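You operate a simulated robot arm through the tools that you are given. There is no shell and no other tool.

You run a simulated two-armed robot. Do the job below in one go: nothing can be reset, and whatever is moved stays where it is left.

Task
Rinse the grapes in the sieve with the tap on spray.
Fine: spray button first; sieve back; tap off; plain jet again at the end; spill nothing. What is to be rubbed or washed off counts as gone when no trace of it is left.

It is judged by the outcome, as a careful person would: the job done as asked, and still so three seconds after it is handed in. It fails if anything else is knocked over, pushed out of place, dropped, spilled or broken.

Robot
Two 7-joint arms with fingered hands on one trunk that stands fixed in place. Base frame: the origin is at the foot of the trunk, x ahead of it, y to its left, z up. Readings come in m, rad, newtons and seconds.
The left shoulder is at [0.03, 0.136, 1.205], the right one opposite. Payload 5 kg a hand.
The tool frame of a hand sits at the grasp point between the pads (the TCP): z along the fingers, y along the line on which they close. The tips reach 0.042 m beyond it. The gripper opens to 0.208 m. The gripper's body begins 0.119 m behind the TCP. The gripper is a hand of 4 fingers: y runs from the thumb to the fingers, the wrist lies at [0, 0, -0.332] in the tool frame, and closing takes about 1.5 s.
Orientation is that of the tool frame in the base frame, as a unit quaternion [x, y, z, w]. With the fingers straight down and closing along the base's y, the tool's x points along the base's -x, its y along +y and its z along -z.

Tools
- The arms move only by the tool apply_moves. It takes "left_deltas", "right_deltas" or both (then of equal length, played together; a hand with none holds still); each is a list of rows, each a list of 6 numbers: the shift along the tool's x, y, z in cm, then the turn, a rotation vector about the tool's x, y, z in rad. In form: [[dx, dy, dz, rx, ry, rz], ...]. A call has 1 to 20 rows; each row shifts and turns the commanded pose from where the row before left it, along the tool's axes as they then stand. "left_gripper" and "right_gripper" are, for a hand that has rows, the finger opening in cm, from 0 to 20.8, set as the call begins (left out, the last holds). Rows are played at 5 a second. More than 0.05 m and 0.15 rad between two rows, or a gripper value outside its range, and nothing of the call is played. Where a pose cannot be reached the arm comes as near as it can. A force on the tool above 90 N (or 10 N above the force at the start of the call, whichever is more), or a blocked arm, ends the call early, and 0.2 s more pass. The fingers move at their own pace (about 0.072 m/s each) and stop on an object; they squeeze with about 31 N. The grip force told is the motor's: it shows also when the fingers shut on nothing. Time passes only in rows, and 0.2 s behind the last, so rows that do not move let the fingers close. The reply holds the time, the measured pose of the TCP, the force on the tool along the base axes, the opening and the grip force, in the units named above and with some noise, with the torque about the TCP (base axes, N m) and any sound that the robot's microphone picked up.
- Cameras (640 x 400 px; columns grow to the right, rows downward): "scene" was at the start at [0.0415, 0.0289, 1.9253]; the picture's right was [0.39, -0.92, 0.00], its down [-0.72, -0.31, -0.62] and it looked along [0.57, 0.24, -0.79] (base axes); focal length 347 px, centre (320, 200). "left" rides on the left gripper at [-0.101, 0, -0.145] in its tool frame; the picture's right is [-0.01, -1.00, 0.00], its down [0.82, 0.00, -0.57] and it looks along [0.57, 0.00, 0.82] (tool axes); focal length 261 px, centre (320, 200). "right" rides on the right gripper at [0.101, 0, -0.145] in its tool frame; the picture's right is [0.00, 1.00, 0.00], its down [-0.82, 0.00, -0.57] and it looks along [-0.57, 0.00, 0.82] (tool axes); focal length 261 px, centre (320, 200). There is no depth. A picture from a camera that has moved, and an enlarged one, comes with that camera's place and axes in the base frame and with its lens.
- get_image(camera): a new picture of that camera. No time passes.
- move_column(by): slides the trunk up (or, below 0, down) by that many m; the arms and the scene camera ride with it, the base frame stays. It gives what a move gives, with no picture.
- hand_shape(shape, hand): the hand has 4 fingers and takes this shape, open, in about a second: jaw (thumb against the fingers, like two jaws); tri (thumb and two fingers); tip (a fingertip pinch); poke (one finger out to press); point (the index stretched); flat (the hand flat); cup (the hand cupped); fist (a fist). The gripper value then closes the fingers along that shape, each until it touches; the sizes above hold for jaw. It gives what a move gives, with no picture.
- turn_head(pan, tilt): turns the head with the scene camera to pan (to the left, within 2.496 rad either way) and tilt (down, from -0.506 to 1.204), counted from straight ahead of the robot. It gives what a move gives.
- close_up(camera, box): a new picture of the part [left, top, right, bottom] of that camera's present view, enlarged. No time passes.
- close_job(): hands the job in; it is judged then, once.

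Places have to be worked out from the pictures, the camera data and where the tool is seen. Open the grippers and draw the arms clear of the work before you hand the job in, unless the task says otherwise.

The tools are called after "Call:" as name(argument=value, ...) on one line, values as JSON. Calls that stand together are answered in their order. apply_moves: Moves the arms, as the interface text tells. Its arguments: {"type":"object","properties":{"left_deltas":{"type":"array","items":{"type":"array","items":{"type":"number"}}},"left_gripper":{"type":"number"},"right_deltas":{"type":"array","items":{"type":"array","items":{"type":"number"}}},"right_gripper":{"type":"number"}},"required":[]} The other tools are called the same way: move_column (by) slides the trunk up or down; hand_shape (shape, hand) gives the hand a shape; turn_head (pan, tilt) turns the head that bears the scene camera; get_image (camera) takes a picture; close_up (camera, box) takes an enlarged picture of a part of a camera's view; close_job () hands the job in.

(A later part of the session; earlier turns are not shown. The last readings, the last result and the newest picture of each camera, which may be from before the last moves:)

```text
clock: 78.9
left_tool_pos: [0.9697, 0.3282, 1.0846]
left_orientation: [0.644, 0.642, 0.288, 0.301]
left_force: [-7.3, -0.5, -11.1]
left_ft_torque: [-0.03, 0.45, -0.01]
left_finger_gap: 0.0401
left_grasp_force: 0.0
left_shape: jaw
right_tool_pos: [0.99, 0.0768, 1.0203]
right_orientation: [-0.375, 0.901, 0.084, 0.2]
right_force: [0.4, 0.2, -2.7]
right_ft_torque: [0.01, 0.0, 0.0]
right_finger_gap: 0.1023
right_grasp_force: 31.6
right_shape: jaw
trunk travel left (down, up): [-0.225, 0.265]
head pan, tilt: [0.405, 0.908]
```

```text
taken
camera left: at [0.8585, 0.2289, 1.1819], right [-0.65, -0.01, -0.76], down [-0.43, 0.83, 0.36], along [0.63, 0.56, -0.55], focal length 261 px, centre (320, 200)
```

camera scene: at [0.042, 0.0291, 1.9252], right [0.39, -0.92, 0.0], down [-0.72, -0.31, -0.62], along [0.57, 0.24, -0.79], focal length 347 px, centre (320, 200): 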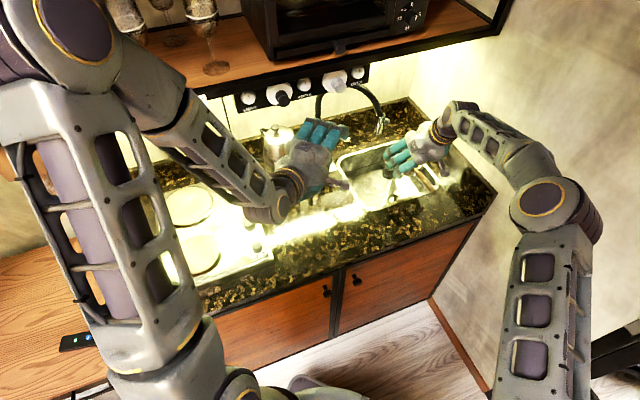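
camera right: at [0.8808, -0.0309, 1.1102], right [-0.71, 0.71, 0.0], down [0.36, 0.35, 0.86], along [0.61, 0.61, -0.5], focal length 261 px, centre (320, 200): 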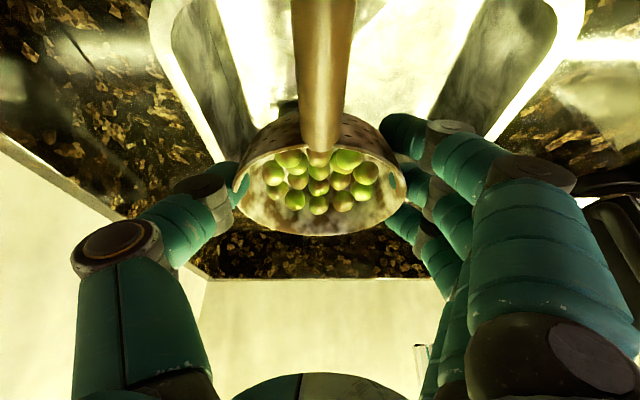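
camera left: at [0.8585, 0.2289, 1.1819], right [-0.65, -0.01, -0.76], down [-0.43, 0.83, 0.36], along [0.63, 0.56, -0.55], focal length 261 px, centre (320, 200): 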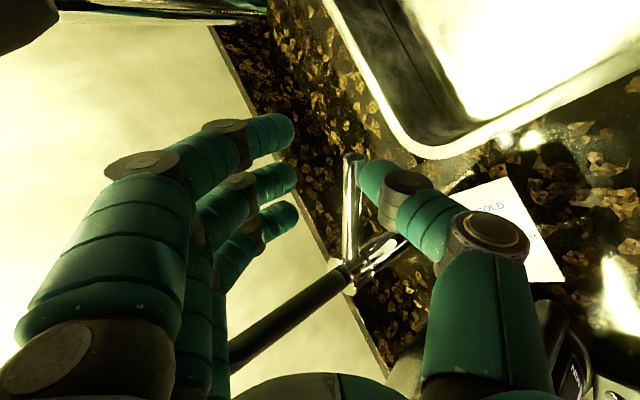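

The lever does not rise under 11 N; it seems it doesn't lift. I go back, centre the lever between the tips and grip it, so that I can test turning it sideways.

Call:
apply_moves(left_deltas=[[0, -0.75, 0.63, 0, 0, 0], [0, -0.75, 0.63, 0, 0, 0], [0, -0.643, -0.766, 0, 0, 0], [0, -0.643, -0.766, 0, 0, 0], [0, 0.2, -0.17, 0, 0, 0], [0, 0, 0, 0, 0, 0]])

Call:
apply_moves(left_deltas=[[0, 0, 0, 0, 0, 0], [0, 0, 0, 0, 0, 0], [0, 0, 0, 0, 0, 0]], left_gripper=1.0)

Call:
get_image(camera="left")

```text
clock: 80.3
left_tool_pos: [0.9489, 0.3277, 1.0698]
left_orientation: [0.643, 0.643, 0.288, 0.301]
left_force: [0.3, -0.2, 0.5]
left_ft_torque: [0.0, -0.02, 0.0]
left_finger_gap: 0.0352
left_grasp_force: 0.0
left_shape: jaw
right_tool_pos: [0.9906, 0.0777, 1.0223]
right_orientation: [-0.375, 0.902, 0.084, 0.198]
right_force: [-0.1, 0.5, -3.2]
right_ft_torque: [0.0, -0.02, 0.0]
right_finger_gap: 0.1021
right_grasp_force: 31.2
right_shape: jaw
trunk travel left (down, up): [-0.225, 0.265]
head pan, tilt: [0.405, 0.908]
```

```text
clock: 81.1
left_tool_pos: [0.9499, 0.3277, 1.071]
left_orientation: [0.644, 0.642, 0.288, 0.301]
left_force: [-0.2, -0.1, 0.1]
left_ft_torque: [-0.02, 0.01, -0.01]
left_finger_gap: 0.0106
left_grasp_force: 0.0
left_shape: jaw
right_tool_pos: [0.9906, 0.0768, 1.0216]
right_orientation: [-0.375, 0.902, 0.084, 0.198]
right_force: [-0.5, 0.0, -2.8]
right_ft_torque: [-0.01, 0.01, 0.01]
right_finger_gap: 0.1021
right_grasp_force: 31.0
right_shape: jaw
trunk travel left (down, up): [-0.225, 0.265]
head pan, tilt: [0.405, 0.908]
```

```text
taken
camera left: at [0.8376, 0.228, 1.1667], right [-0.65, -0.01, -0.76], down [-0.43, 0.83, 0.36], along [0.63, 0.56, -0.55], focal length 261 px, centre (320, 200)
```

left: 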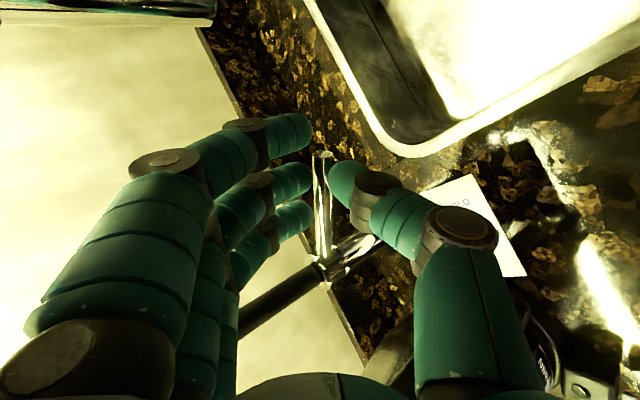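

The lever lies between the tips. I close fully to grip.

Call:
apply_moves(left_deltas=[[0, 0, 0.3, 0, 0, 0], [0, 0, 0, 0, 0, 0], [0, 0, 0, 0, 0, 0], [0, 0, 0, 0, 0, 0]], left_gripper=0)

Call:
close_up(camera="left", box=[240, 100, 420, 300])

```text
clock: 82.1
left_tool_pos: [0.9509, 0.3263, 1.0694]
left_orientation: [0.643, 0.642, 0.289, 0.302]
left_force: [-10.7, -0.6, 6.1]
left_ft_torque: [0.29, 0.13, -0.2]
left_finger_gap: 0.0
left_grasp_force: 31.5
left_shape: jaw
right_tool_pos: [0.989, 0.076, 1.0229]
right_orientation: [-0.375, 0.902, 0.083, 0.198]
right_force: [-0.3, 0.0, -2.7]
right_ft_torque: [0.0, -0.01, 0.0]
right_finger_gap: 0.1022
right_grasp_force: 31.6
right_shape: jaw
trunk travel left (down, up): [-0.225, 0.265]
head pan, tilt: [0.405, 0.908]
```

```text
2.00 times, centred on (330, 200) of left
camera zoom: at [0.8389, 0.2281, 1.1654], right [-0.65, -0.01, -0.76], down [-0.43, 0.83, 0.36], along [0.63, 0.56, -0.55], focal length 521 px, centre (300, 200)
```

zoom: 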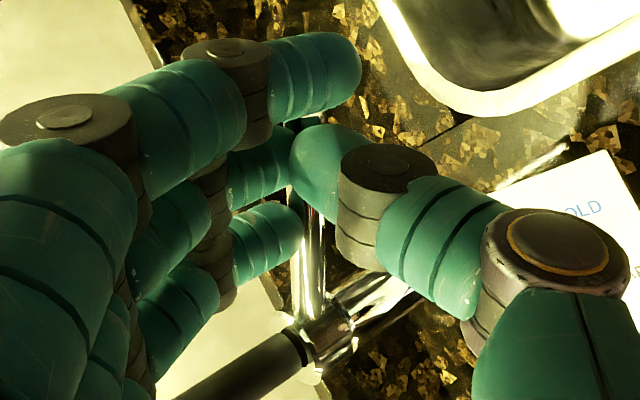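

The tips closed in front of the lever and it squeezed out. I open, advance 1.3 cm and close again.

Call:
apply_moves(left_deltas=[[0, 0, 0, 0, 0, 0], [0, 0, 0, 0, 0, 0], [0, 0, 0, 0, 0, 0], [0, 0, 0.65, 0, 0, 0], [0, 0, 0.65, 0, 0, 0], [0, 0, 0, 0, 0, 0]], left_gripper=3.5)

Call:
apply_moves(left_deltas=[[0, 0, 0, 0, 0, 0], [0, 0, 0, 0, 0, 0], [0, 0, 0, 0, 0, 0], [0, 0, 0, 0, 0, 0]], left_gripper=0)

Call:
close_up(camera="left", box=[240, 100, 420, 300])

```text
clock: 83.5
left_tool_pos: [0.963, 0.3272, 1.0578]
left_orientation: [0.643, 0.642, 0.288, 0.302]
left_force: [-0.1, -0.2, -0.2]
left_ft_torque: [0.02, 0.01, 0.01]
left_finger_gap: 0.0344
left_grasp_force: 0.1
left_shape: jaw
right_tool_pos: [0.9904, 0.0766, 1.0217]
right_orientation: [-0.375, 0.902, 0.083, 0.199]
right_force: [-0.4, -0.2, -1.6]
right_ft_torque: [-0.03, 0.0, -0.04]
right_finger_gap: 0.1021
right_grasp_force: 30.9
right_shape: jaw
trunk travel left (down, up): [-0.225, 0.265]
head pan, tilt: [0.405, 0.908]
```

```text
clock: 84.5
left_tool_pos: [0.9621, 0.3271, 1.0572]
left_orientation: [0.644, 0.642, 0.288, 0.301]
left_force: [-1.7, -0.3, -4.4]
left_ft_torque: [0.26, 0.1, -0.25]
left_finger_gap: 0.0071
left_grasp_force: 30.7
left_shape: jaw
right_tool_pos: [0.9903, 0.076, 1.0215]
right_orientation: [-0.376, 0.901, 0.084, 0.199]
right_force: [-0.3, 0.0, -3.8]
right_ft_torque: [0.03, 0.03, -0.02]
right_finger_gap: 0.102
right_grasp_force: 31.0
right_shape: jaw
trunk travel left (down, up): [-0.225, 0.265]
head pan, tilt: [0.405, 0.908]
```

```text
2.00 times, centred on (330, 200) of left
camera zoom: at [0.8505, 0.2281, 1.1547], right [-0.65, -0.01, -0.76], down [-0.43, 0.83, 0.36], along [0.63, 0.56, -0.55], focal length 521 px, centre (300, 200)
```

zoom: 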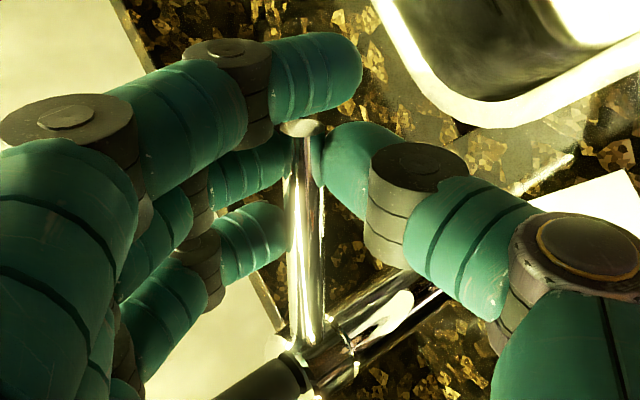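

The lever is gripped now between thumb and two fingers. I test by pulling 1 cm towards −X (to the front).

Call:
apply_moves(left_deltas=[[0, -0.321, -0.383, 0, 0, 0], [0, -0.321, -0.383, 0, 0, 0], [0, 0, 0, 0, 0, 0]])

Call:
close_up(camera="left", box=[240, 100, 420, 300])

Call:
close_up(camera="scene", box=[300, 80, 440, 210])

```text
clock: 85.3
left_tool_pos: [0.9538, 0.3276, 1.0578]
left_orientation: [0.644, 0.642, 0.288, 0.301]
left_force: [5.7, -2.1, -7.5]
left_ft_torque: [0.21, 0.04, -0.62]
left_finger_gap: 0.0068
left_grasp_force: 31.2
left_shape: jaw
right_tool_pos: [0.9895, 0.0775, 1.0205]
right_orientation: [-0.375, 0.902, 0.084, 0.198]
right_force: [0.3, 0.0, -3.0]
right_ft_torque: [0.0, 0.01, 0.02]
right_finger_gap: 0.1019
right_grasp_force: 30.7
right_shape: jaw
trunk travel left (down, up): [-0.225, 0.265]
head pan, tilt: [0.405, 0.908]
```

```text
2.00 times, centred on (330, 200) of left
camera zoom: at [0.842, 0.2281, 1.1548], right [-0.65, -0.01, -0.76], down [-0.43, 0.83, 0.36], along [0.63, 0.56, -0.55], focal length 521 px, centre (300, 200)
```

zoom: 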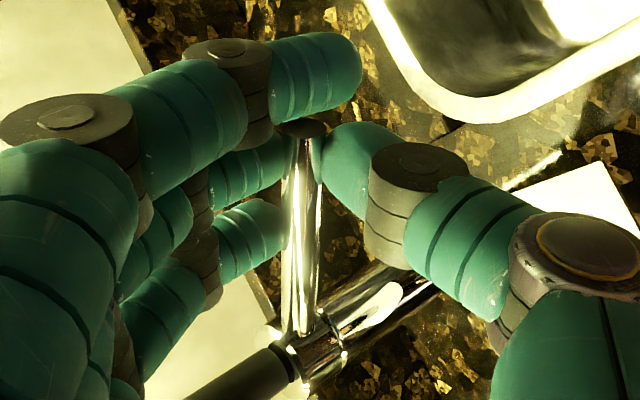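

```text
3.08 times, centred on (370, 145) of scene
camera zoom: at [0.0438, 0.0289, 1.9252], right [0.39, -0.92, 0.0], down [-0.73, -0.31, -0.61], along [0.56, 0.24, -0.79], focal length 1068 px, centre (166, 369)
```

zoom: 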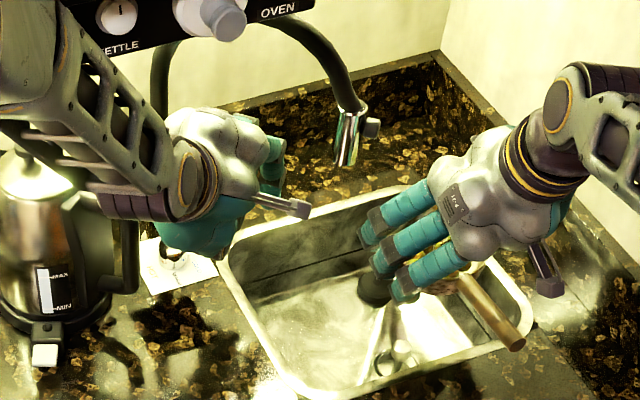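

The lever yields and turns with the hand (about 6 N). I continue turning it to the front along its arc, watching for water.

Call:
apply_moves(left_deltas=[[0.1, -0.321, -0.383, 0, 0, 0], [0.1, -0.321, -0.383, 0, 0, 0], [0.1, -0.321, -0.383, 0, 0, 0], [0.1, -0.321, -0.383, 0, 0, 0], [0, 0, 0, 0, 0, 0]])

Call:
close_up(camera="left", box=[240, 100, 420, 300])

Call:
close_up(camera="scene", box=[300, 80, 440, 210])

```text
clock: 86.5
left_tool_pos: [0.933, 0.3305, 1.0595]
left_orientation: [0.644, 0.641, 0.288, 0.301]
left_force: [6.2, -13.0, -11.1]
left_ft_torque: [0.1, 0.1, -1.15]
left_finger_gap: 0.0068
left_grasp_force: 30.9
left_shape: jaw
right_tool_pos: [0.9896, 0.0751, 1.0207]
right_orientation: [-0.375, 0.902, 0.084, 0.199]
right_force: [-0.1, -0.1, -2.6]
right_ft_torque: [0.01, 0.01, 0.0]
right_finger_gap: 0.1023
right_grasp_force: 31.4
right_shape: jaw
trunk travel left (down, up): [-0.225, 0.265]
head pan, tilt: [0.405, 0.908]
```

```text
2.00 times, centred on (330, 200) of left
camera zoom: at [0.8217, 0.2317, 1.1552], right [-0.65, -0.01, -0.76], down [-0.42, 0.83, 0.36], along [0.63, 0.56, -0.55], focal length 521 px, centre (300, 200)
```

zoom: 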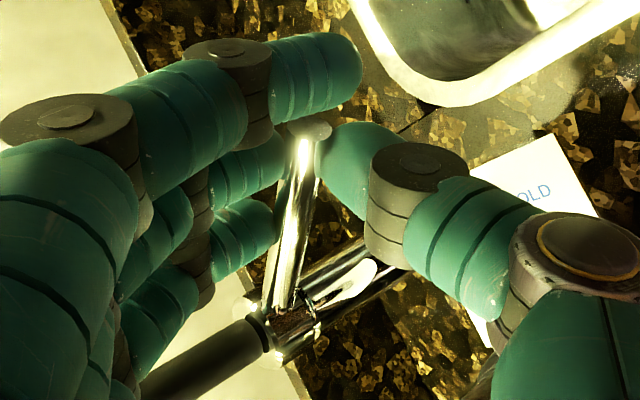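

```text
3.08 times, centred on (370, 145) of scene
camera zoom: at [0.044, 0.0278, 1.9252], right [0.39, -0.92, 0.0], down [-0.73, -0.31, -0.61], along [0.56, 0.24, -0.79], focal length 1068 px, centre (166, 369)
```

zoom: 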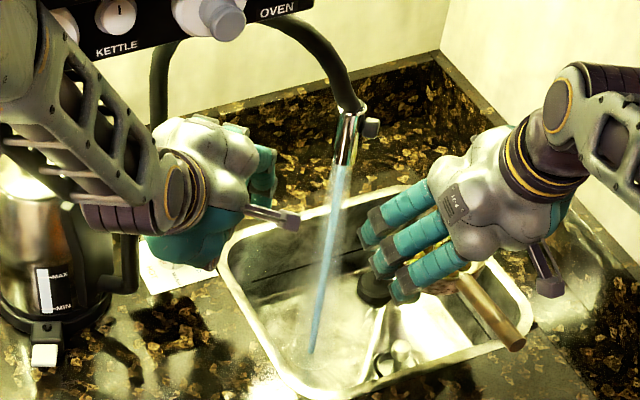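

Water is running now. I look closely whether it is a jet or spray.

Call:
close_up(camera="scene", box=[355, 105, 425, 205])

Call:
get_image(camera="right")

Call:
get_image(camera="left")

```text
4.00 times, centred on (390, 155) of scene
camera zoom: at [0.044, 0.0278, 1.9252], right [0.39, -0.92, 0.0], down [-0.73, -0.31, -0.61], along [0.56, 0.24, -0.79], focal length 1388 px, centre (40, 380)
```

zoom: 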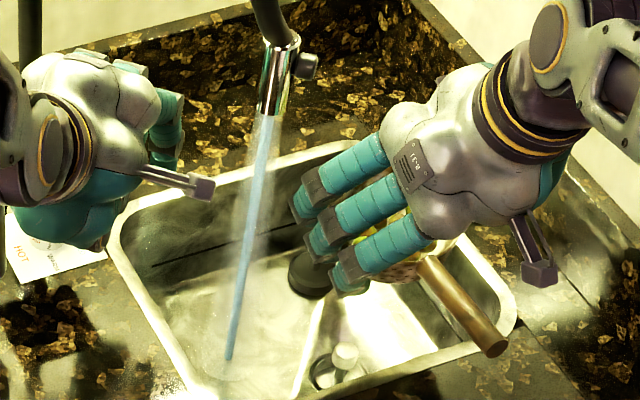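

```text
taken
camera right: at [0.8819, -0.0318, 1.109], right [-0.71, 0.71, 0.0], down [0.36, 0.35, 0.86], along [0.61, 0.61, -0.5], focal length 261 px, centre (320, 200)
```

right: 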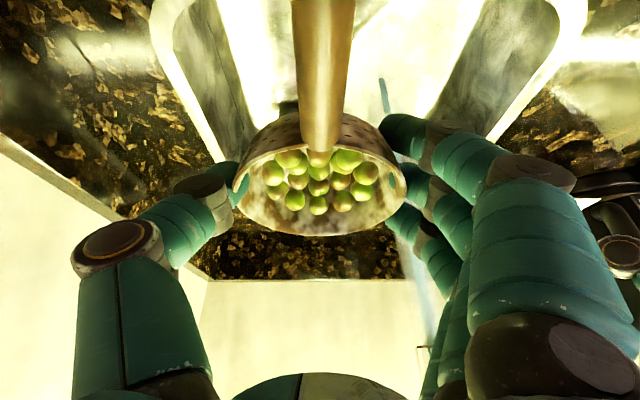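

```text
taken
camera left: at [0.8217, 0.2317, 1.1552], right [-0.65, -0.01, -0.76], down [-0.42, 0.83, 0.36], along [0.63, 0.56, -0.55], focal length 261 px, centre (320, 200)
```

left: 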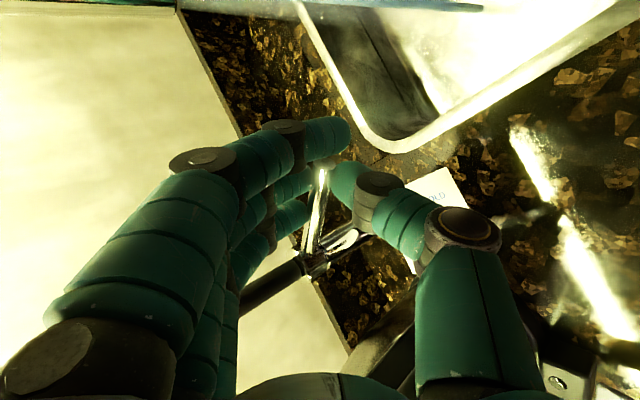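

I zoom further onto the stream to tell the core from any spray cone.

Call:
close_up(camera="scene", box=[375, 110, 415, 150])

Call:
close_up(camera="scene", box=[365, 140, 415, 205])

Call:
close_up(camera="right", box=[340, 40, 460, 380])

```text
10.00 times, centred on (395, 130) of scene
camera zoom: at [0.044, 0.0278, 1.9252], right [0.39, -0.92, 0.0], down [-0.73, -0.31, -0.61], along [0.56, 0.24, -0.79], focal length 3469 px, centre (-430, 900)
```

zoom: 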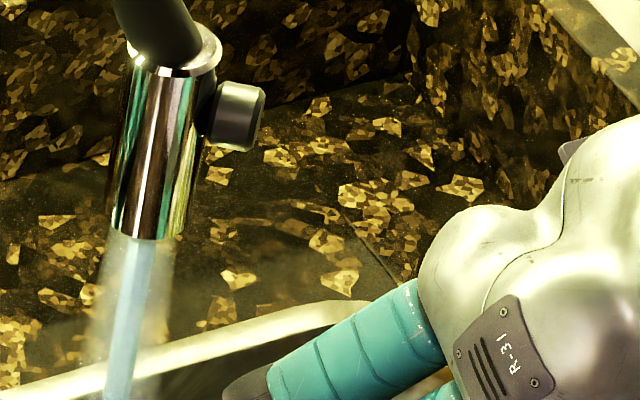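

```text
6.15 times, centred on (390, 172) of scene
camera zoom: at [0.044, 0.0278, 1.9252], right [0.39, -0.92, 0.0], down [-0.73, -0.31, -0.61], along [0.56, 0.24, -0.79], focal length 2135 px, centre (-111, 369)
```

zoom: 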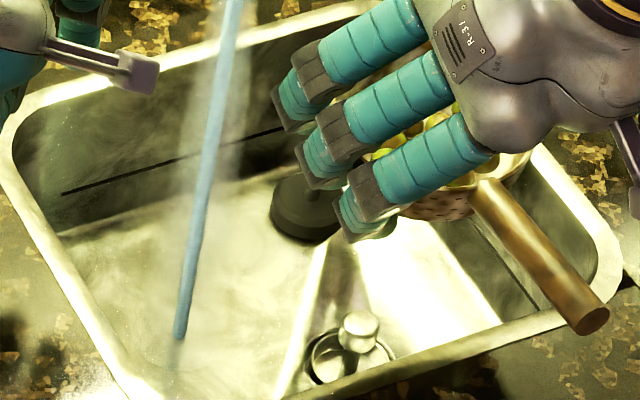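

```text
1.18 times, centred on (400, 210) of right
camera zoom: at [0.8819, -0.0318, 1.109], right [-0.71, 0.71, 0.0], down [0.36, 0.35, 0.86], along [0.61, 0.61, -0.5], focal length 307 px, centre (226, 188)
```

zoom: 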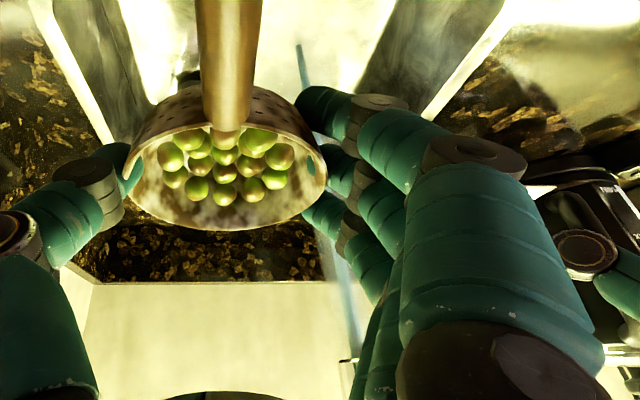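

A translucent cone surrounds the core, i.e. spray mode is on. I let go of the lever and see that the water stays on, then withdraw the left hand along its approach.

Call:
apply_moves(left_deltas=[[0, 0, 0, 0, 0, 0], [0, 0, 0, 0, 0, 0], [0, 0, 0, 0, 0, 0], [0, 0, 0, 0, 0, 0]], left_gripper=6)

Call:
apply_moves(left_deltas=[[0, -0.1, -2.4, 0, 0, 0], [0, -0.1, -2.4, 0, 0, 0], [0, -0.1, -2.4, 0, 0, 0], [0, -0.1, -2.4, 0, 0, 0], [0, 0, -2.5, 0, 0, 0], [0, 0, -2.5, 0, 0, 0], [0, 0, 0, 0, 0, 0]])

Call:
close_up(camera="scene", box=[300, 80, 440, 210])

Call:
get_image(camera="left")

```text
clock: 87.5
left_tool_pos: [0.9327, 0.334, 1.0595]
left_orientation: [0.644, 0.641, 0.289, 0.302]
left_force: [0.7, 0.4, 0.6]
left_ft_torque: [-0.01, 0.03, -0.04]
left_finger_gap: 0.0593
left_grasp_force: 0.0
left_shape: jaw
right_tool_pos: [0.9892, 0.078, 1.0215]
right_orientation: [-0.376, 0.901, 0.084, 0.198]
right_force: [-0.6, 1.3, -1.6]
right_ft_torque: [-0.02, 0.05, 0.0]
right_finger_gap: 0.1021
right_grasp_force: 31.0
right_shape: jaw
trunk travel left (down, up): [-0.225, 0.265]
head pan, tilt: [0.405, 0.908]
```

```text
clock: 89.1
left_tool_pos: [0.8191, 0.3333, 1.1524]
left_orientation: [0.644, 0.642, 0.288, 0.3]
left_force: [0.1, 0.1, -0.4]
left_ft_torque: [0.01, 0.06, 0.01]
left_finger_gap: 0.0594
left_grasp_force: 0.0
left_shape: jaw
right_tool_pos: [0.9905, 0.0767, 1.0209]
right_orientation: [-0.376, 0.901, 0.084, 0.199]
right_force: [0.9, 0.3, -3.3]
right_ft_torque: [0.0, 0.05, 0.01]
right_finger_gap: 0.102
right_grasp_force: 31.3
right_shape: jaw
trunk travel left (down, up): [-0.225, 0.265]
head pan, tilt: [0.405, 0.908]
```

```text
3.08 times, centred on (370, 145) of scene
camera zoom: at [0.0437, 0.029, 1.9251], right [0.39, -0.92, 0.0], down [-0.73, -0.31, -0.61], along [0.56, 0.24, -0.79], focal length 1068 px, centre (166, 369)
```

zoom: 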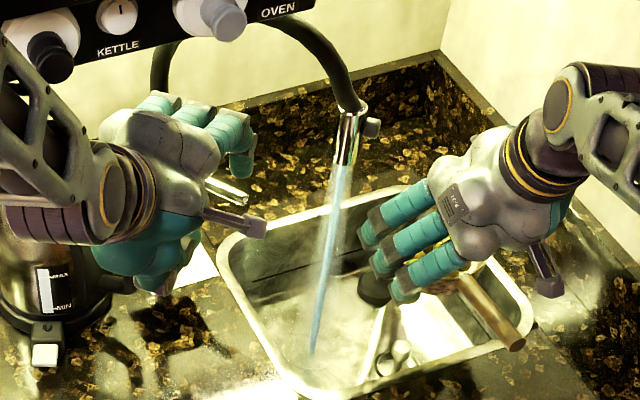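

```text
taken
camera left: at [0.7074, 0.235, 1.2484], right [-0.65, -0.01, -0.76], down [-0.43, 0.83, 0.36], along [0.63, 0.56, -0.55], focal length 261 px, centre (320, 200)
```

left: 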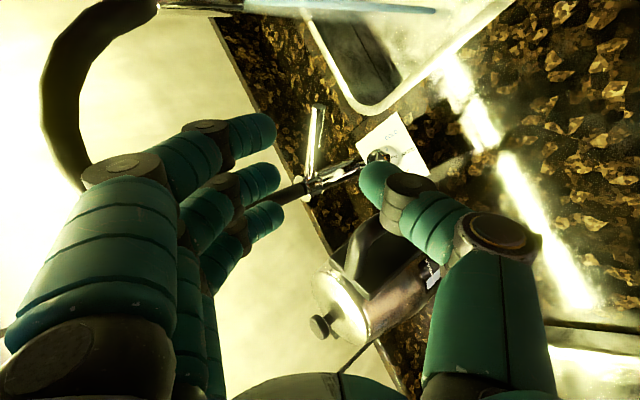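

Water stays on with a visible spray cone. I back the left hand off a little more, lower the sieve into the sink opening and bring the bowl under the head.

Call:
apply_moves(left_deltas=[[0, 0, -3, 0, 0, 0], [0, 0, -3, 0, 0, 0], [0, 0, 0, 0, 0, 0], [0, 0, 0, 0, 0, 0], [0, 0, 0, 0, 0, 0], [0, 0, 0, 0, 0, 0], [0, 0, 0, 0, 0, 0], [0, 0, 0, 0, 0, 0], [0, 0, 0, 0, 0, 0], [0, 0, 0, 0, 0, 0], [0, 0, 0, 0, 0, 0], [0, 0, 0, 0, 0, 0]], right_deltas=[[0.7, 0, 1.5, 0, 0, 0], [0.7, 0, 1.5, 0, 0, 0], [0.7, 0, 1.5, 0, 0, 0], [0.7, 0, 1.5, 0, 0, 0], [-0.96, 1.22, 0.45, 0, 0, 0], [-0.96, 1.22, 0.45, 0, 0, 0], [-0.96, 1.22, 0.45, 0, 0, 0], [-0.96, 1.22, 0.45, 0, 0, 0], [-0.96, 1.22, 0.45, 0, 0, 0], [-0.96, 1.22, 0.45, 0, 0, 0], [-0.96, 1.22, 0.45, 0, 0, 0], [-0.96, 1.22, 0.45, 0, 0, 0]])

Call:
get_image(camera="right")

Call:
close_up(camera="scene", box=[300, 80, 440, 210])

```text
clock: 91.7
left_tool_pos: [0.7728, 0.3377, 1.191]
left_orientation: [0.643, 0.642, 0.288, 0.302]
left_force: [-0.9, 0.2, -0.1]
left_ft_torque: [-0.08, -0.02, -0.06]
left_finger_gap: 0.0593
left_grasp_force: 0.0
left_shape: jaw
right_tool_pos: [0.9791, 0.2042, 0.9538]
right_orientation: [-0.376, 0.901, 0.084, 0.199]
right_force: [1.1, -0.8, -3.0]
right_ft_torque: [0.05, 0.05, 0.02]
right_finger_gap: 0.1021
right_grasp_force: 31.1
right_shape: jaw
trunk travel left (down, up): [-0.225, 0.265]
head pan, tilt: [0.405, 0.908]
```

```text
taken
camera right: at [0.869, 0.0975, 1.0426], right [-0.71, 0.71, 0.0], down [0.36, 0.35, 0.86], along [0.61, 0.61, -0.5], focal length 261 px, centre (320, 200)
```

right: 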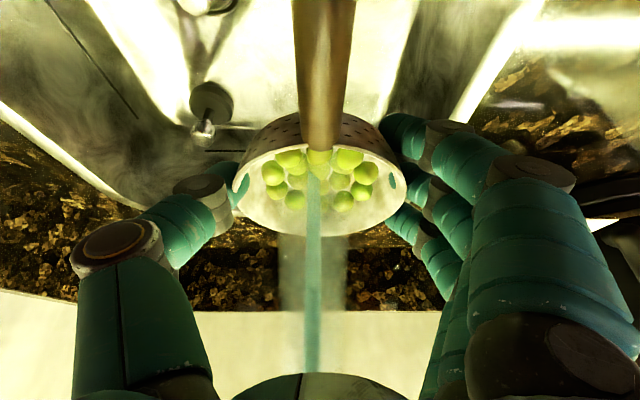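

```text
3.08 times, centred on (370, 145) of scene
camera zoom: at [0.0418, 0.0302, 1.9252], right [0.39, -0.92, 0.0], down [-0.72, -0.31, -0.61], along [0.57, 0.24, -0.79], focal length 1068 px, centre (166, 369)
```

zoom: 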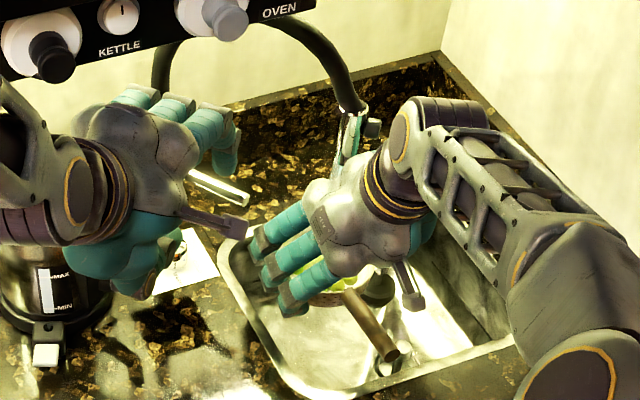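

The spray falls right into the bowl and the grapes are already turning green. I look closely at what dirt is left.

Call:
close_up(camera="right", box=[220, 90, 420, 250])

```text
2.50 times, centred on (320, 170) of right
camera zoom: at [0.869, 0.0975, 1.0426], right [-0.71, 0.71, 0.0], down [0.36, 0.35, 0.86], along [0.61, 0.61, -0.5], focal length 652 px, centre (320, 275)
```

zoom: 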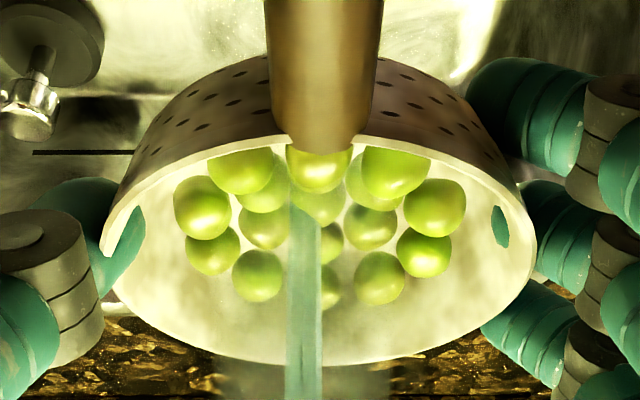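

Nearly clean. I sweep the bowl gently under the spray (±2 cm) for several seconds so that every part is rinsed.

Call:
apply_moves(right_deltas=[[-0.42, 0, -0.91, 0, 0, 0], [0, 0.8, 0, 0, 0, 0], [0, 0.8, 0, 0, 0, 0], [0, 0, 0, 0, 0, 0], [0.906, 0, -0.423, 0, 0, 0], [0.906, 0, -0.423, 0, 0, 0], [0, -0.8, 0, 0, 0, 0], [0, -0.8, 0, 0, 0, 0], [0, -1, 0, 0, 0, 0], [0, -1, 0, 0, 0, 0], [0, 0, 0, 0, 0, 0], [-0.906, 0, 0.423, 0, 0, 0], [-0.906, 0, 0.423, 0, 0, 0], [-0.453, 0, 0.211, 0, 0, 0], [0, 0, 0, 0, 0, 0], [0, 1, 0, 0, 0, 0], [0, 1, 0, 0, 0, 0], [0.453, 0, -0.211, 0, 0, 0], [0, 0, 0, 0, 0, 0]])

Call:
close_up(camera="right", box=[220, 90, 420, 250])

Call:
get_image(camera="scene")

```text
clock: 95.7
left_tool_pos: [0.7729, 0.3387, 1.1907]
left_orientation: [0.643, 0.642, 0.288, 0.301]
left_force: [-0.6, -0.2, -0.4]
left_ft_torque: [-0.04, 0.0, -0.05]
left_finger_gap: 0.0594
left_grasp_force: 0.1
left_shape: jaw
right_tool_pos: [0.9776, 0.2056, 0.9642]
right_orientation: [-0.376, 0.901, 0.084, 0.199]
right_force: [0.3, -0.2, -2.8]
right_ft_torque: [-0.02, -0.01, -0.01]
right_finger_gap: 0.1022
right_grasp_force: 31.3
right_shape: jaw
trunk travel left (down, up): [-0.225, 0.265]
head pan, tilt: [0.405, 0.908]
```

```text
2.50 times, centred on (320, 170) of right
camera zoom: at [0.869, 0.0981, 1.0515], right [-0.71, 0.71, 0.0], down [0.36, 0.35, 0.86], along [0.61, 0.61, -0.5], focal length 652 px, centre (320, 275)
```

zoom: 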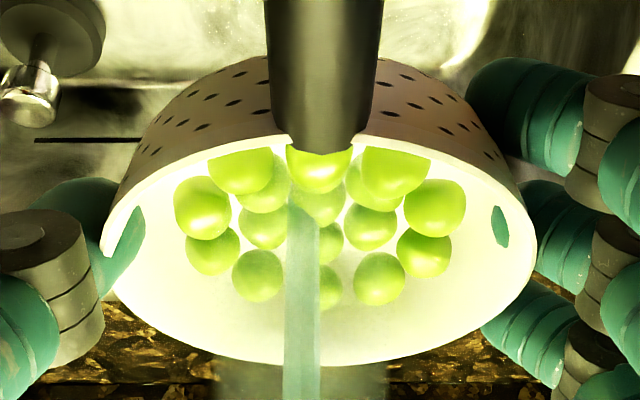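

```text
taken
camera scene: at [0.0422, 0.0297, 1.9252], right [0.39, -0.92, 0.0], down [-0.72, -0.31, -0.61], along [0.57, 0.24, -0.79], focal length 347 px, centre (320, 200)
```

scene: 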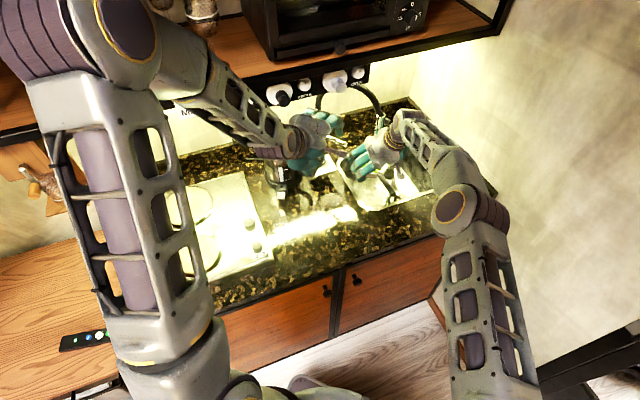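

Bowl is white and all grapes clean green now. I rinse a few more seconds with another sweep to make sure no trace is left.

Call:
apply_moves(right_deltas=[[0, -1, 0, 0, 0, 0], [0.906, 0, -0.423, 0, 0, 0], [0.906, 0, -0.423, 0, 0, 0], [0.906, 0, -0.423, 0, 0, 0], [0, 1, 0, 0, 0, 0], [0, 1, 0, 0, 0, 0], [0, 0.5, 0, 0, 0, 0], [-0.906, 0, 0.423, 0, 0, 0], [-0.906, 0, 0.423, 0, 0, 0], [-0.906, 0, 0.423, 0, 0, 0], [0, -1, 0, 0, 0, 0], [0, -0.5, 0, 0, 0, 0], [0, 0, 0, 0, 0, 0], [0, 0, 0, 0, 0, 0], [0, 0, 0, 0, 0, 0]])

Call:
close_up(camera="right", box=[220, 90, 420, 250])

```text
clock: 98.9
left_tool_pos: [0.7735, 0.338, 1.192]
left_orientation: [0.644, 0.642, 0.289, 0.301]
left_force: [0.3, -1.1, 0.3]
left_ft_torque: [0.0, -0.01, -0.02]
left_finger_gap: 0.0593
left_grasp_force: 0.1
left_shape: jaw
right_tool_pos: [0.9781, 0.2044, 0.963]
right_orientation: [-0.375, 0.902, 0.083, 0.199]
right_force: [-0.9, -0.7, -2.1]
right_ft_torque: [0.05, 0.01, 0.0]
right_finger_gap: 0.1019
right_grasp_force: 31.2
right_shape: jaw
trunk travel left (down, up): [-0.225, 0.265]
head pan, tilt: [0.405, 0.908]
```

```text
2.50 times, centred on (320, 170) of right
camera zoom: at [0.8693, 0.0971, 1.0523], right [-0.71, 0.71, 0.0], down [0.36, 0.35, 0.86], along [0.61, 0.61, -0.5], focal length 652 px, centre (320, 275)
```

zoom: 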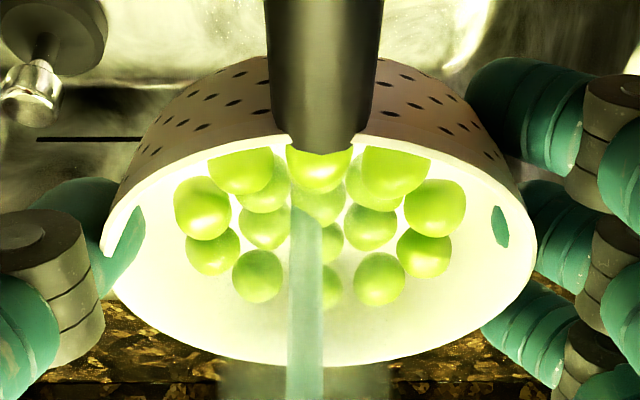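

Everything looks clean. I move the sieve back out of the spray to the waiting place over the sink, to let it drip there.

Call:
apply_moves(right_deltas=[[0.92, -1.24, -0.43, 0, 0, 0], [0.92, -1.24, -0.43, 0, 0, 0], [0.92, -1.24, -0.43, 0, 0, 0], [0.92, -1.24, -0.43, 0, 0, 0], [0.92, -1.24, -0.43, 0, 0, 0], [0.92, -1.24, -0.43, 0, 0, 0], [0.92, -1.24, -0.43, 0, 0, 0], [0.92, -1.24, -0.43, 0, 0, 0], [-0.4, 0, -0.9, 0, 0, 0], [-0.4, 0, -0.9, 0, 0, 0], [0, 0, 0, 0, 0, 0]])

Call:
close_up(camera="right", box=[220, 90, 420, 250])

Call:
get_image(camera="left")

Call:
close_up(camera="scene", box=[300, 80, 440, 210])

```text
clock: 101.3
left_tool_pos: [0.7725, 0.3367, 1.1916]
left_orientation: [0.644, 0.642, 0.288, 0.301]
left_force: [-0.3, 0.2, -0.2]
left_ft_torque: [0.01, 0.0, -0.03]
left_finger_gap: 0.0593
left_grasp_force: 0.2
left_shape: jaw
right_tool_pos: [0.9911, 0.077, 0.984]
right_orientation: [-0.375, 0.901, 0.084, 0.199]
right_force: [0.6, 1.4, -3.4]
right_ft_torque: [-0.03, -0.01, 0.0]
right_finger_gap: 0.1018
right_grasp_force: 30.6
right_shape: jaw
trunk travel left (down, up): [-0.225, 0.265]
head pan, tilt: [0.405, 0.908]
```

```text
2.50 times, centred on (320, 170) of right
camera zoom: at [0.8831, -0.0308, 1.0729], right [-0.71, 0.71, 0.0], down [0.36, 0.35, 0.86], along [0.61, 0.61, -0.5], focal length 652 px, centre (320, 275)
```

zoom: 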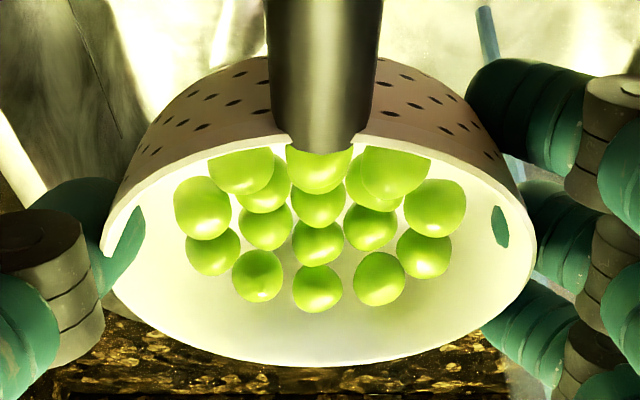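

```text
taken
camera left: at [0.6613, 0.2385, 1.288], right [-0.65, -0.01, -0.76], down [-0.43, 0.83, 0.36], along [0.63, 0.56, -0.55], focal length 261 px, centre (320, 200)
```

left: 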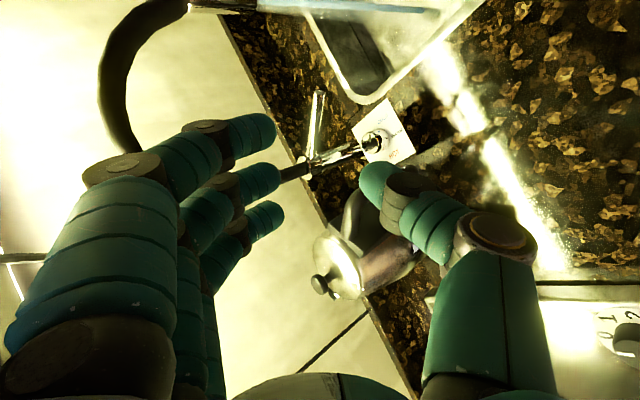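

```text
3.08 times, centred on (370, 145) of scene
camera zoom: at [0.0421, 0.0291, 1.9252], right [0.39, -0.92, 0.0], down [-0.72, -0.31, -0.61], along [0.57, 0.24, -0.79], focal length 1068 px, centre (166, 369)
```

zoom: 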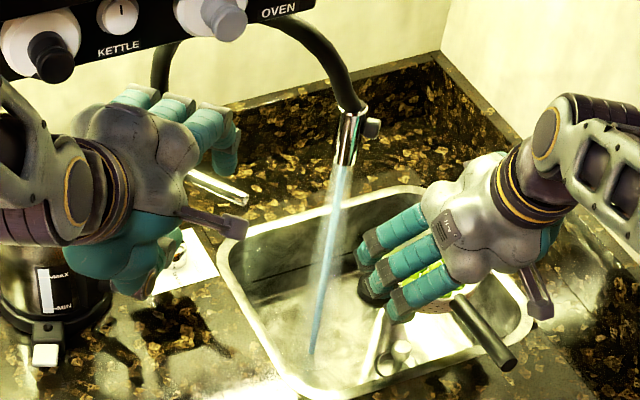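

Sieve and all grapes are spotless. Now the left hand returns along its path to the lever and regrips it.

Call:
apply_moves(left_deltas=[[-0.04, 0.02, 2.96, 0, 0, 0], [-0.04, 0.02, 2.96, 0, 0, 0], [-0.04, 0.02, 2.96, 0, 0, 0], [-0.04, 0.03, 2.96, 0, 0, 0], [-0.04, 0.03, 2.96, 0, 0, 0], [-0.04, 0.03, 2.96, 0, 0, 0], [-0.04, 0.03, 2.96, 0, 0, 0], [0, 0, 0, 0, 0, 0]], left_gripper=5)

Call:
get_image(camera="left")

```text
clock: 103.1
left_tool_pos: [0.932, 0.3325, 1.0564]
left_orientation: [0.643, 0.642, 0.288, 0.302]
left_force: [-0.4, 0.0, 0.4]
left_ft_torque: [0.04, 0.0, 0.04]
left_finger_gap: 0.0501
left_grasp_force: 0.1
left_shape: jaw
right_tool_pos: [0.9909, 0.077, 0.9867]
right_orientation: [-0.375, 0.902, 0.083, 0.199]
right_force: [-0.3, 0.0, -2.5]
right_ft_torque: [-0.03, -0.03, -0.02]
right_finger_gap: 0.1019
right_grasp_force: 31.1
right_shape: jaw
trunk travel left (down, up): [-0.225, 0.265]
head pan, tilt: [0.405, 0.908]
```

```text
taken
camera left: at [0.8201, 0.233, 1.1528], right [-0.65, -0.01, -0.76], down [-0.43, 0.83, 0.36], along [0.63, 0.56, -0.55], focal length 261 px, centre (320, 200)
```

left: 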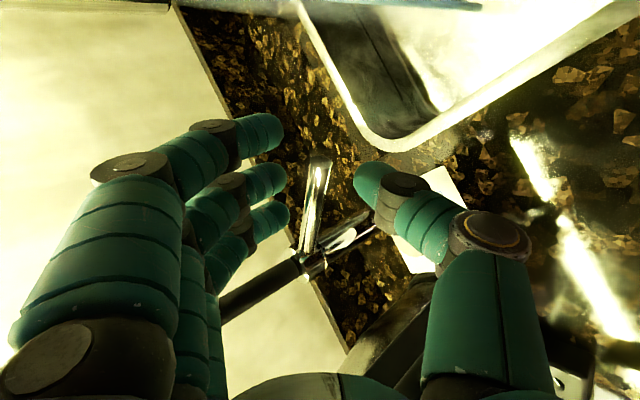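

The lever is between the fingers again. I grip it and turn it back towards +X to its original place.

Call:
apply_moves(left_deltas=[[0, 0, 0, 0, 0, 0], [0, 0, 0, 0, 0, 0], [0, 0, 0, 0, 0, 0], [0, 0, 0, 0, 0, 0]], left_gripper=0)

Call:
apply_moves(left_deltas=[[-0.1, 0.321, 0.383, 0, 0, 0], [-0.1, 0.321, 0.383, 0, 0, 0], [-0.1, 0.321, 0.383, 0, 0, 0], [-0.1, 0.321, 0.383, 0, 0, 0], [-0.05, 0.321, 0.383, 0, 0, 0], [0, 0.321, 0.383, 0, 0, 0], [0, 0, 0, 0, 0, 0]])

Call:
close_up(camera="left", box=[240, 100, 420, 300])

Call:
close_up(camera="scene", box=[300, 80, 440, 210])

```text
clock: 104.1
left_tool_pos: [0.9327, 0.332, 1.053]
left_orientation: [0.644, 0.641, 0.288, 0.301]
left_force: [2.2, -0.4, -5.9]
left_ft_torque: [0.39, -0.06, -0.24]
left_finger_gap: 0.0083
left_grasp_force: 31.1
left_shape: jaw
right_tool_pos: [0.993, 0.0768, 0.9841]
right_orientation: [-0.376, 0.901, 0.084, 0.198]
right_force: [0.0, 0.5, -3.4]
right_ft_torque: [-0.02, -0.01, -0.01]
right_finger_gap: 0.1021
right_grasp_force: 31.1
right_shape: jaw
trunk travel left (down, up): [-0.225, 0.265]
head pan, tilt: [0.405, 0.908]
```

```text
clock: 105.7
left_tool_pos: [0.961, 0.3286, 1.0551]
left_orientation: [0.643, 0.643, 0.288, 0.301]
left_force: [-7.8, 13.9, -12.3]
left_ft_torque: [0.51, 0.33, 0.37]
left_finger_gap: 0.0078
left_grasp_force: 30.3
left_shape: jaw
right_tool_pos: [0.9934, 0.0791, 0.9833]
right_orientation: [-0.376, 0.901, 0.084, 0.199]
right_force: [-0.3, 0.6, -3.3]
right_ft_torque: [-0.02, 0.0, 0.03]
right_finger_gap: 0.1024
right_grasp_force: 31.5
right_shape: jaw
trunk travel left (down, up): [-0.225, 0.265]
head pan, tilt: [0.405, 0.908]
```

```text
2.00 times, centred on (330, 200) of left
camera zoom: at [0.8501, 0.2288, 1.1523], right [-0.65, -0.01, -0.76], down [-0.43, 0.83, 0.36], along [0.62, 0.56, -0.55], focal length 521 px, centre (300, 200)
```

zoom: 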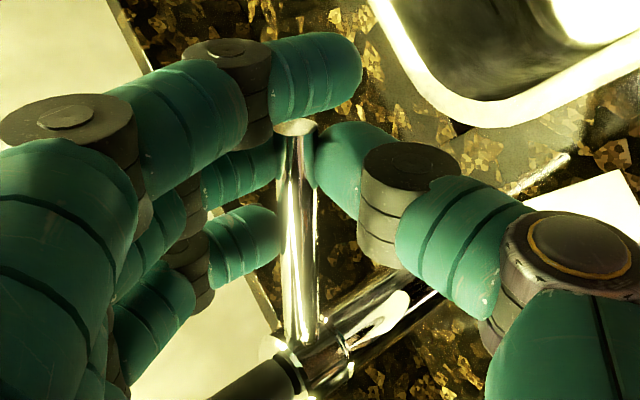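

```text
3.08 times, centred on (370, 145) of scene
camera zoom: at [0.0426, 0.031, 1.9252], right [0.39, -0.92, 0.0], down [-0.72, -0.31, -0.61], along [0.56, 0.24, -0.79], focal length 1068 px, centre (166, 369)
```

zoom: 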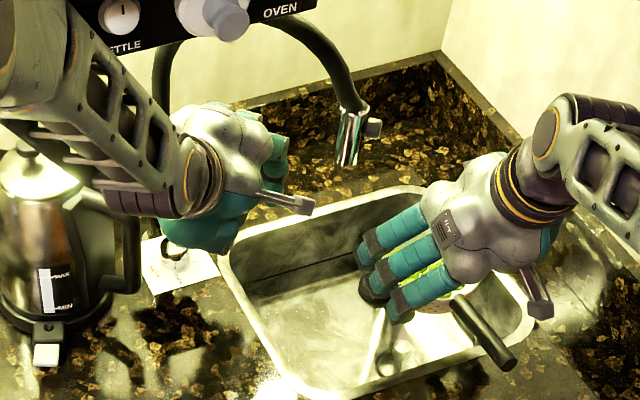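

Water has stopped. I nudge the lever a little further to be sure it is fully shut, then release and withdraw.

Call:
apply_moves(left_deltas=[[0.15, 0.26, 0.31, 0, 0, 0], [0, 0, 0, 0, 0, 0]])

Call:
apply_moves(left_deltas=[[0, 0, 0, 0, 0, 0], [0, 0, 0, 0, 0, 0], [0, 0, 0, 0, 0, 0], [0, 0, 0, 0, 0, 0]], left_gripper=6)

Call:
get_image(camera="left")

Call:
close_up(camera="scene", box=[360, 105, 420, 205])

```text
clock: 106.3
left_tool_pos: [0.9639, 0.3277, 1.0557]
left_orientation: [0.644, 0.642, 0.286, 0.301]
left_force: [-22.8, 12.2, -10.8]
left_ft_torque: [0.46, 0.63, 0.31]
left_finger_gap: 0.0081
left_grasp_force: 30.4
left_shape: jaw
right_tool_pos: [0.9915, 0.0777, 0.9854]
right_orientation: [-0.376, 0.901, 0.084, 0.199]
right_force: [-0.4, 0.0, -3.2]
right_ft_torque: [0.02, -0.01, 0.01]
right_finger_gap: 0.102
right_grasp_force: 30.8
right_shape: jaw
trunk travel left (down, up): [-0.225, 0.265]
head pan, tilt: [0.405, 0.908]
```

```text
clock: 107.3
left_tool_pos: [0.9659, 0.3251, 1.0578]
left_orientation: [0.644, 0.641, 0.289, 0.302]
left_force: [-0.1, -0.3, 0.1]
left_ft_torque: [0.05, -0.01, 0.01]
left_finger_gap: 0.0591
left_grasp_force: 0.1
left_shape: jaw
right_tool_pos: [0.9924, 0.0755, 0.9843]
right_orientation: [-0.375, 0.902, 0.083, 0.198]
right_force: [-0.1, 0.3, -2.6]
right_ft_torque: [0.01, 0.03, 0.01]
right_finger_gap: 0.102
right_grasp_force: 30.5
right_shape: jaw
trunk travel left (down, up): [-0.225, 0.265]
head pan, tilt: [0.405, 0.908]
```

```text
taken
camera left: at [0.8546, 0.2261, 1.1543], right [-0.65, -0.01, -0.76], down [-0.43, 0.83, 0.36], along [0.63, 0.56, -0.55], focal length 261 px, centre (320, 200)
```

left: 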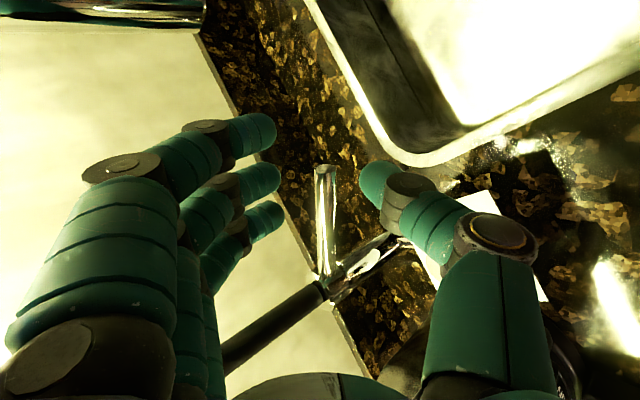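

```text
4.00 times, centred on (390, 155) of scene
camera zoom: at [0.0424, 0.0281, 1.9253], right [0.39, -0.92, 0.0], down [-0.73, -0.31, -0.62], along [0.57, 0.24, -0.79], focal length 1388 px, centre (40, 380)
```

zoom: 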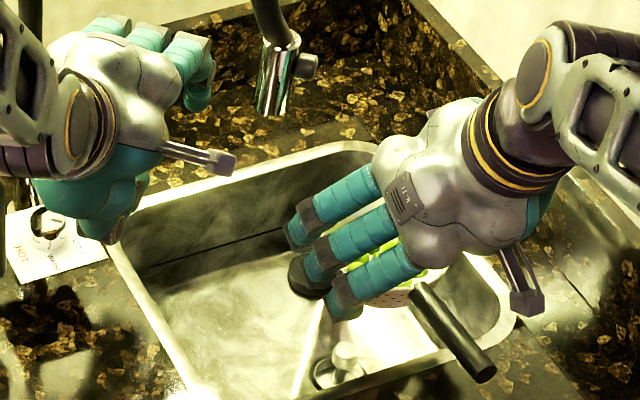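

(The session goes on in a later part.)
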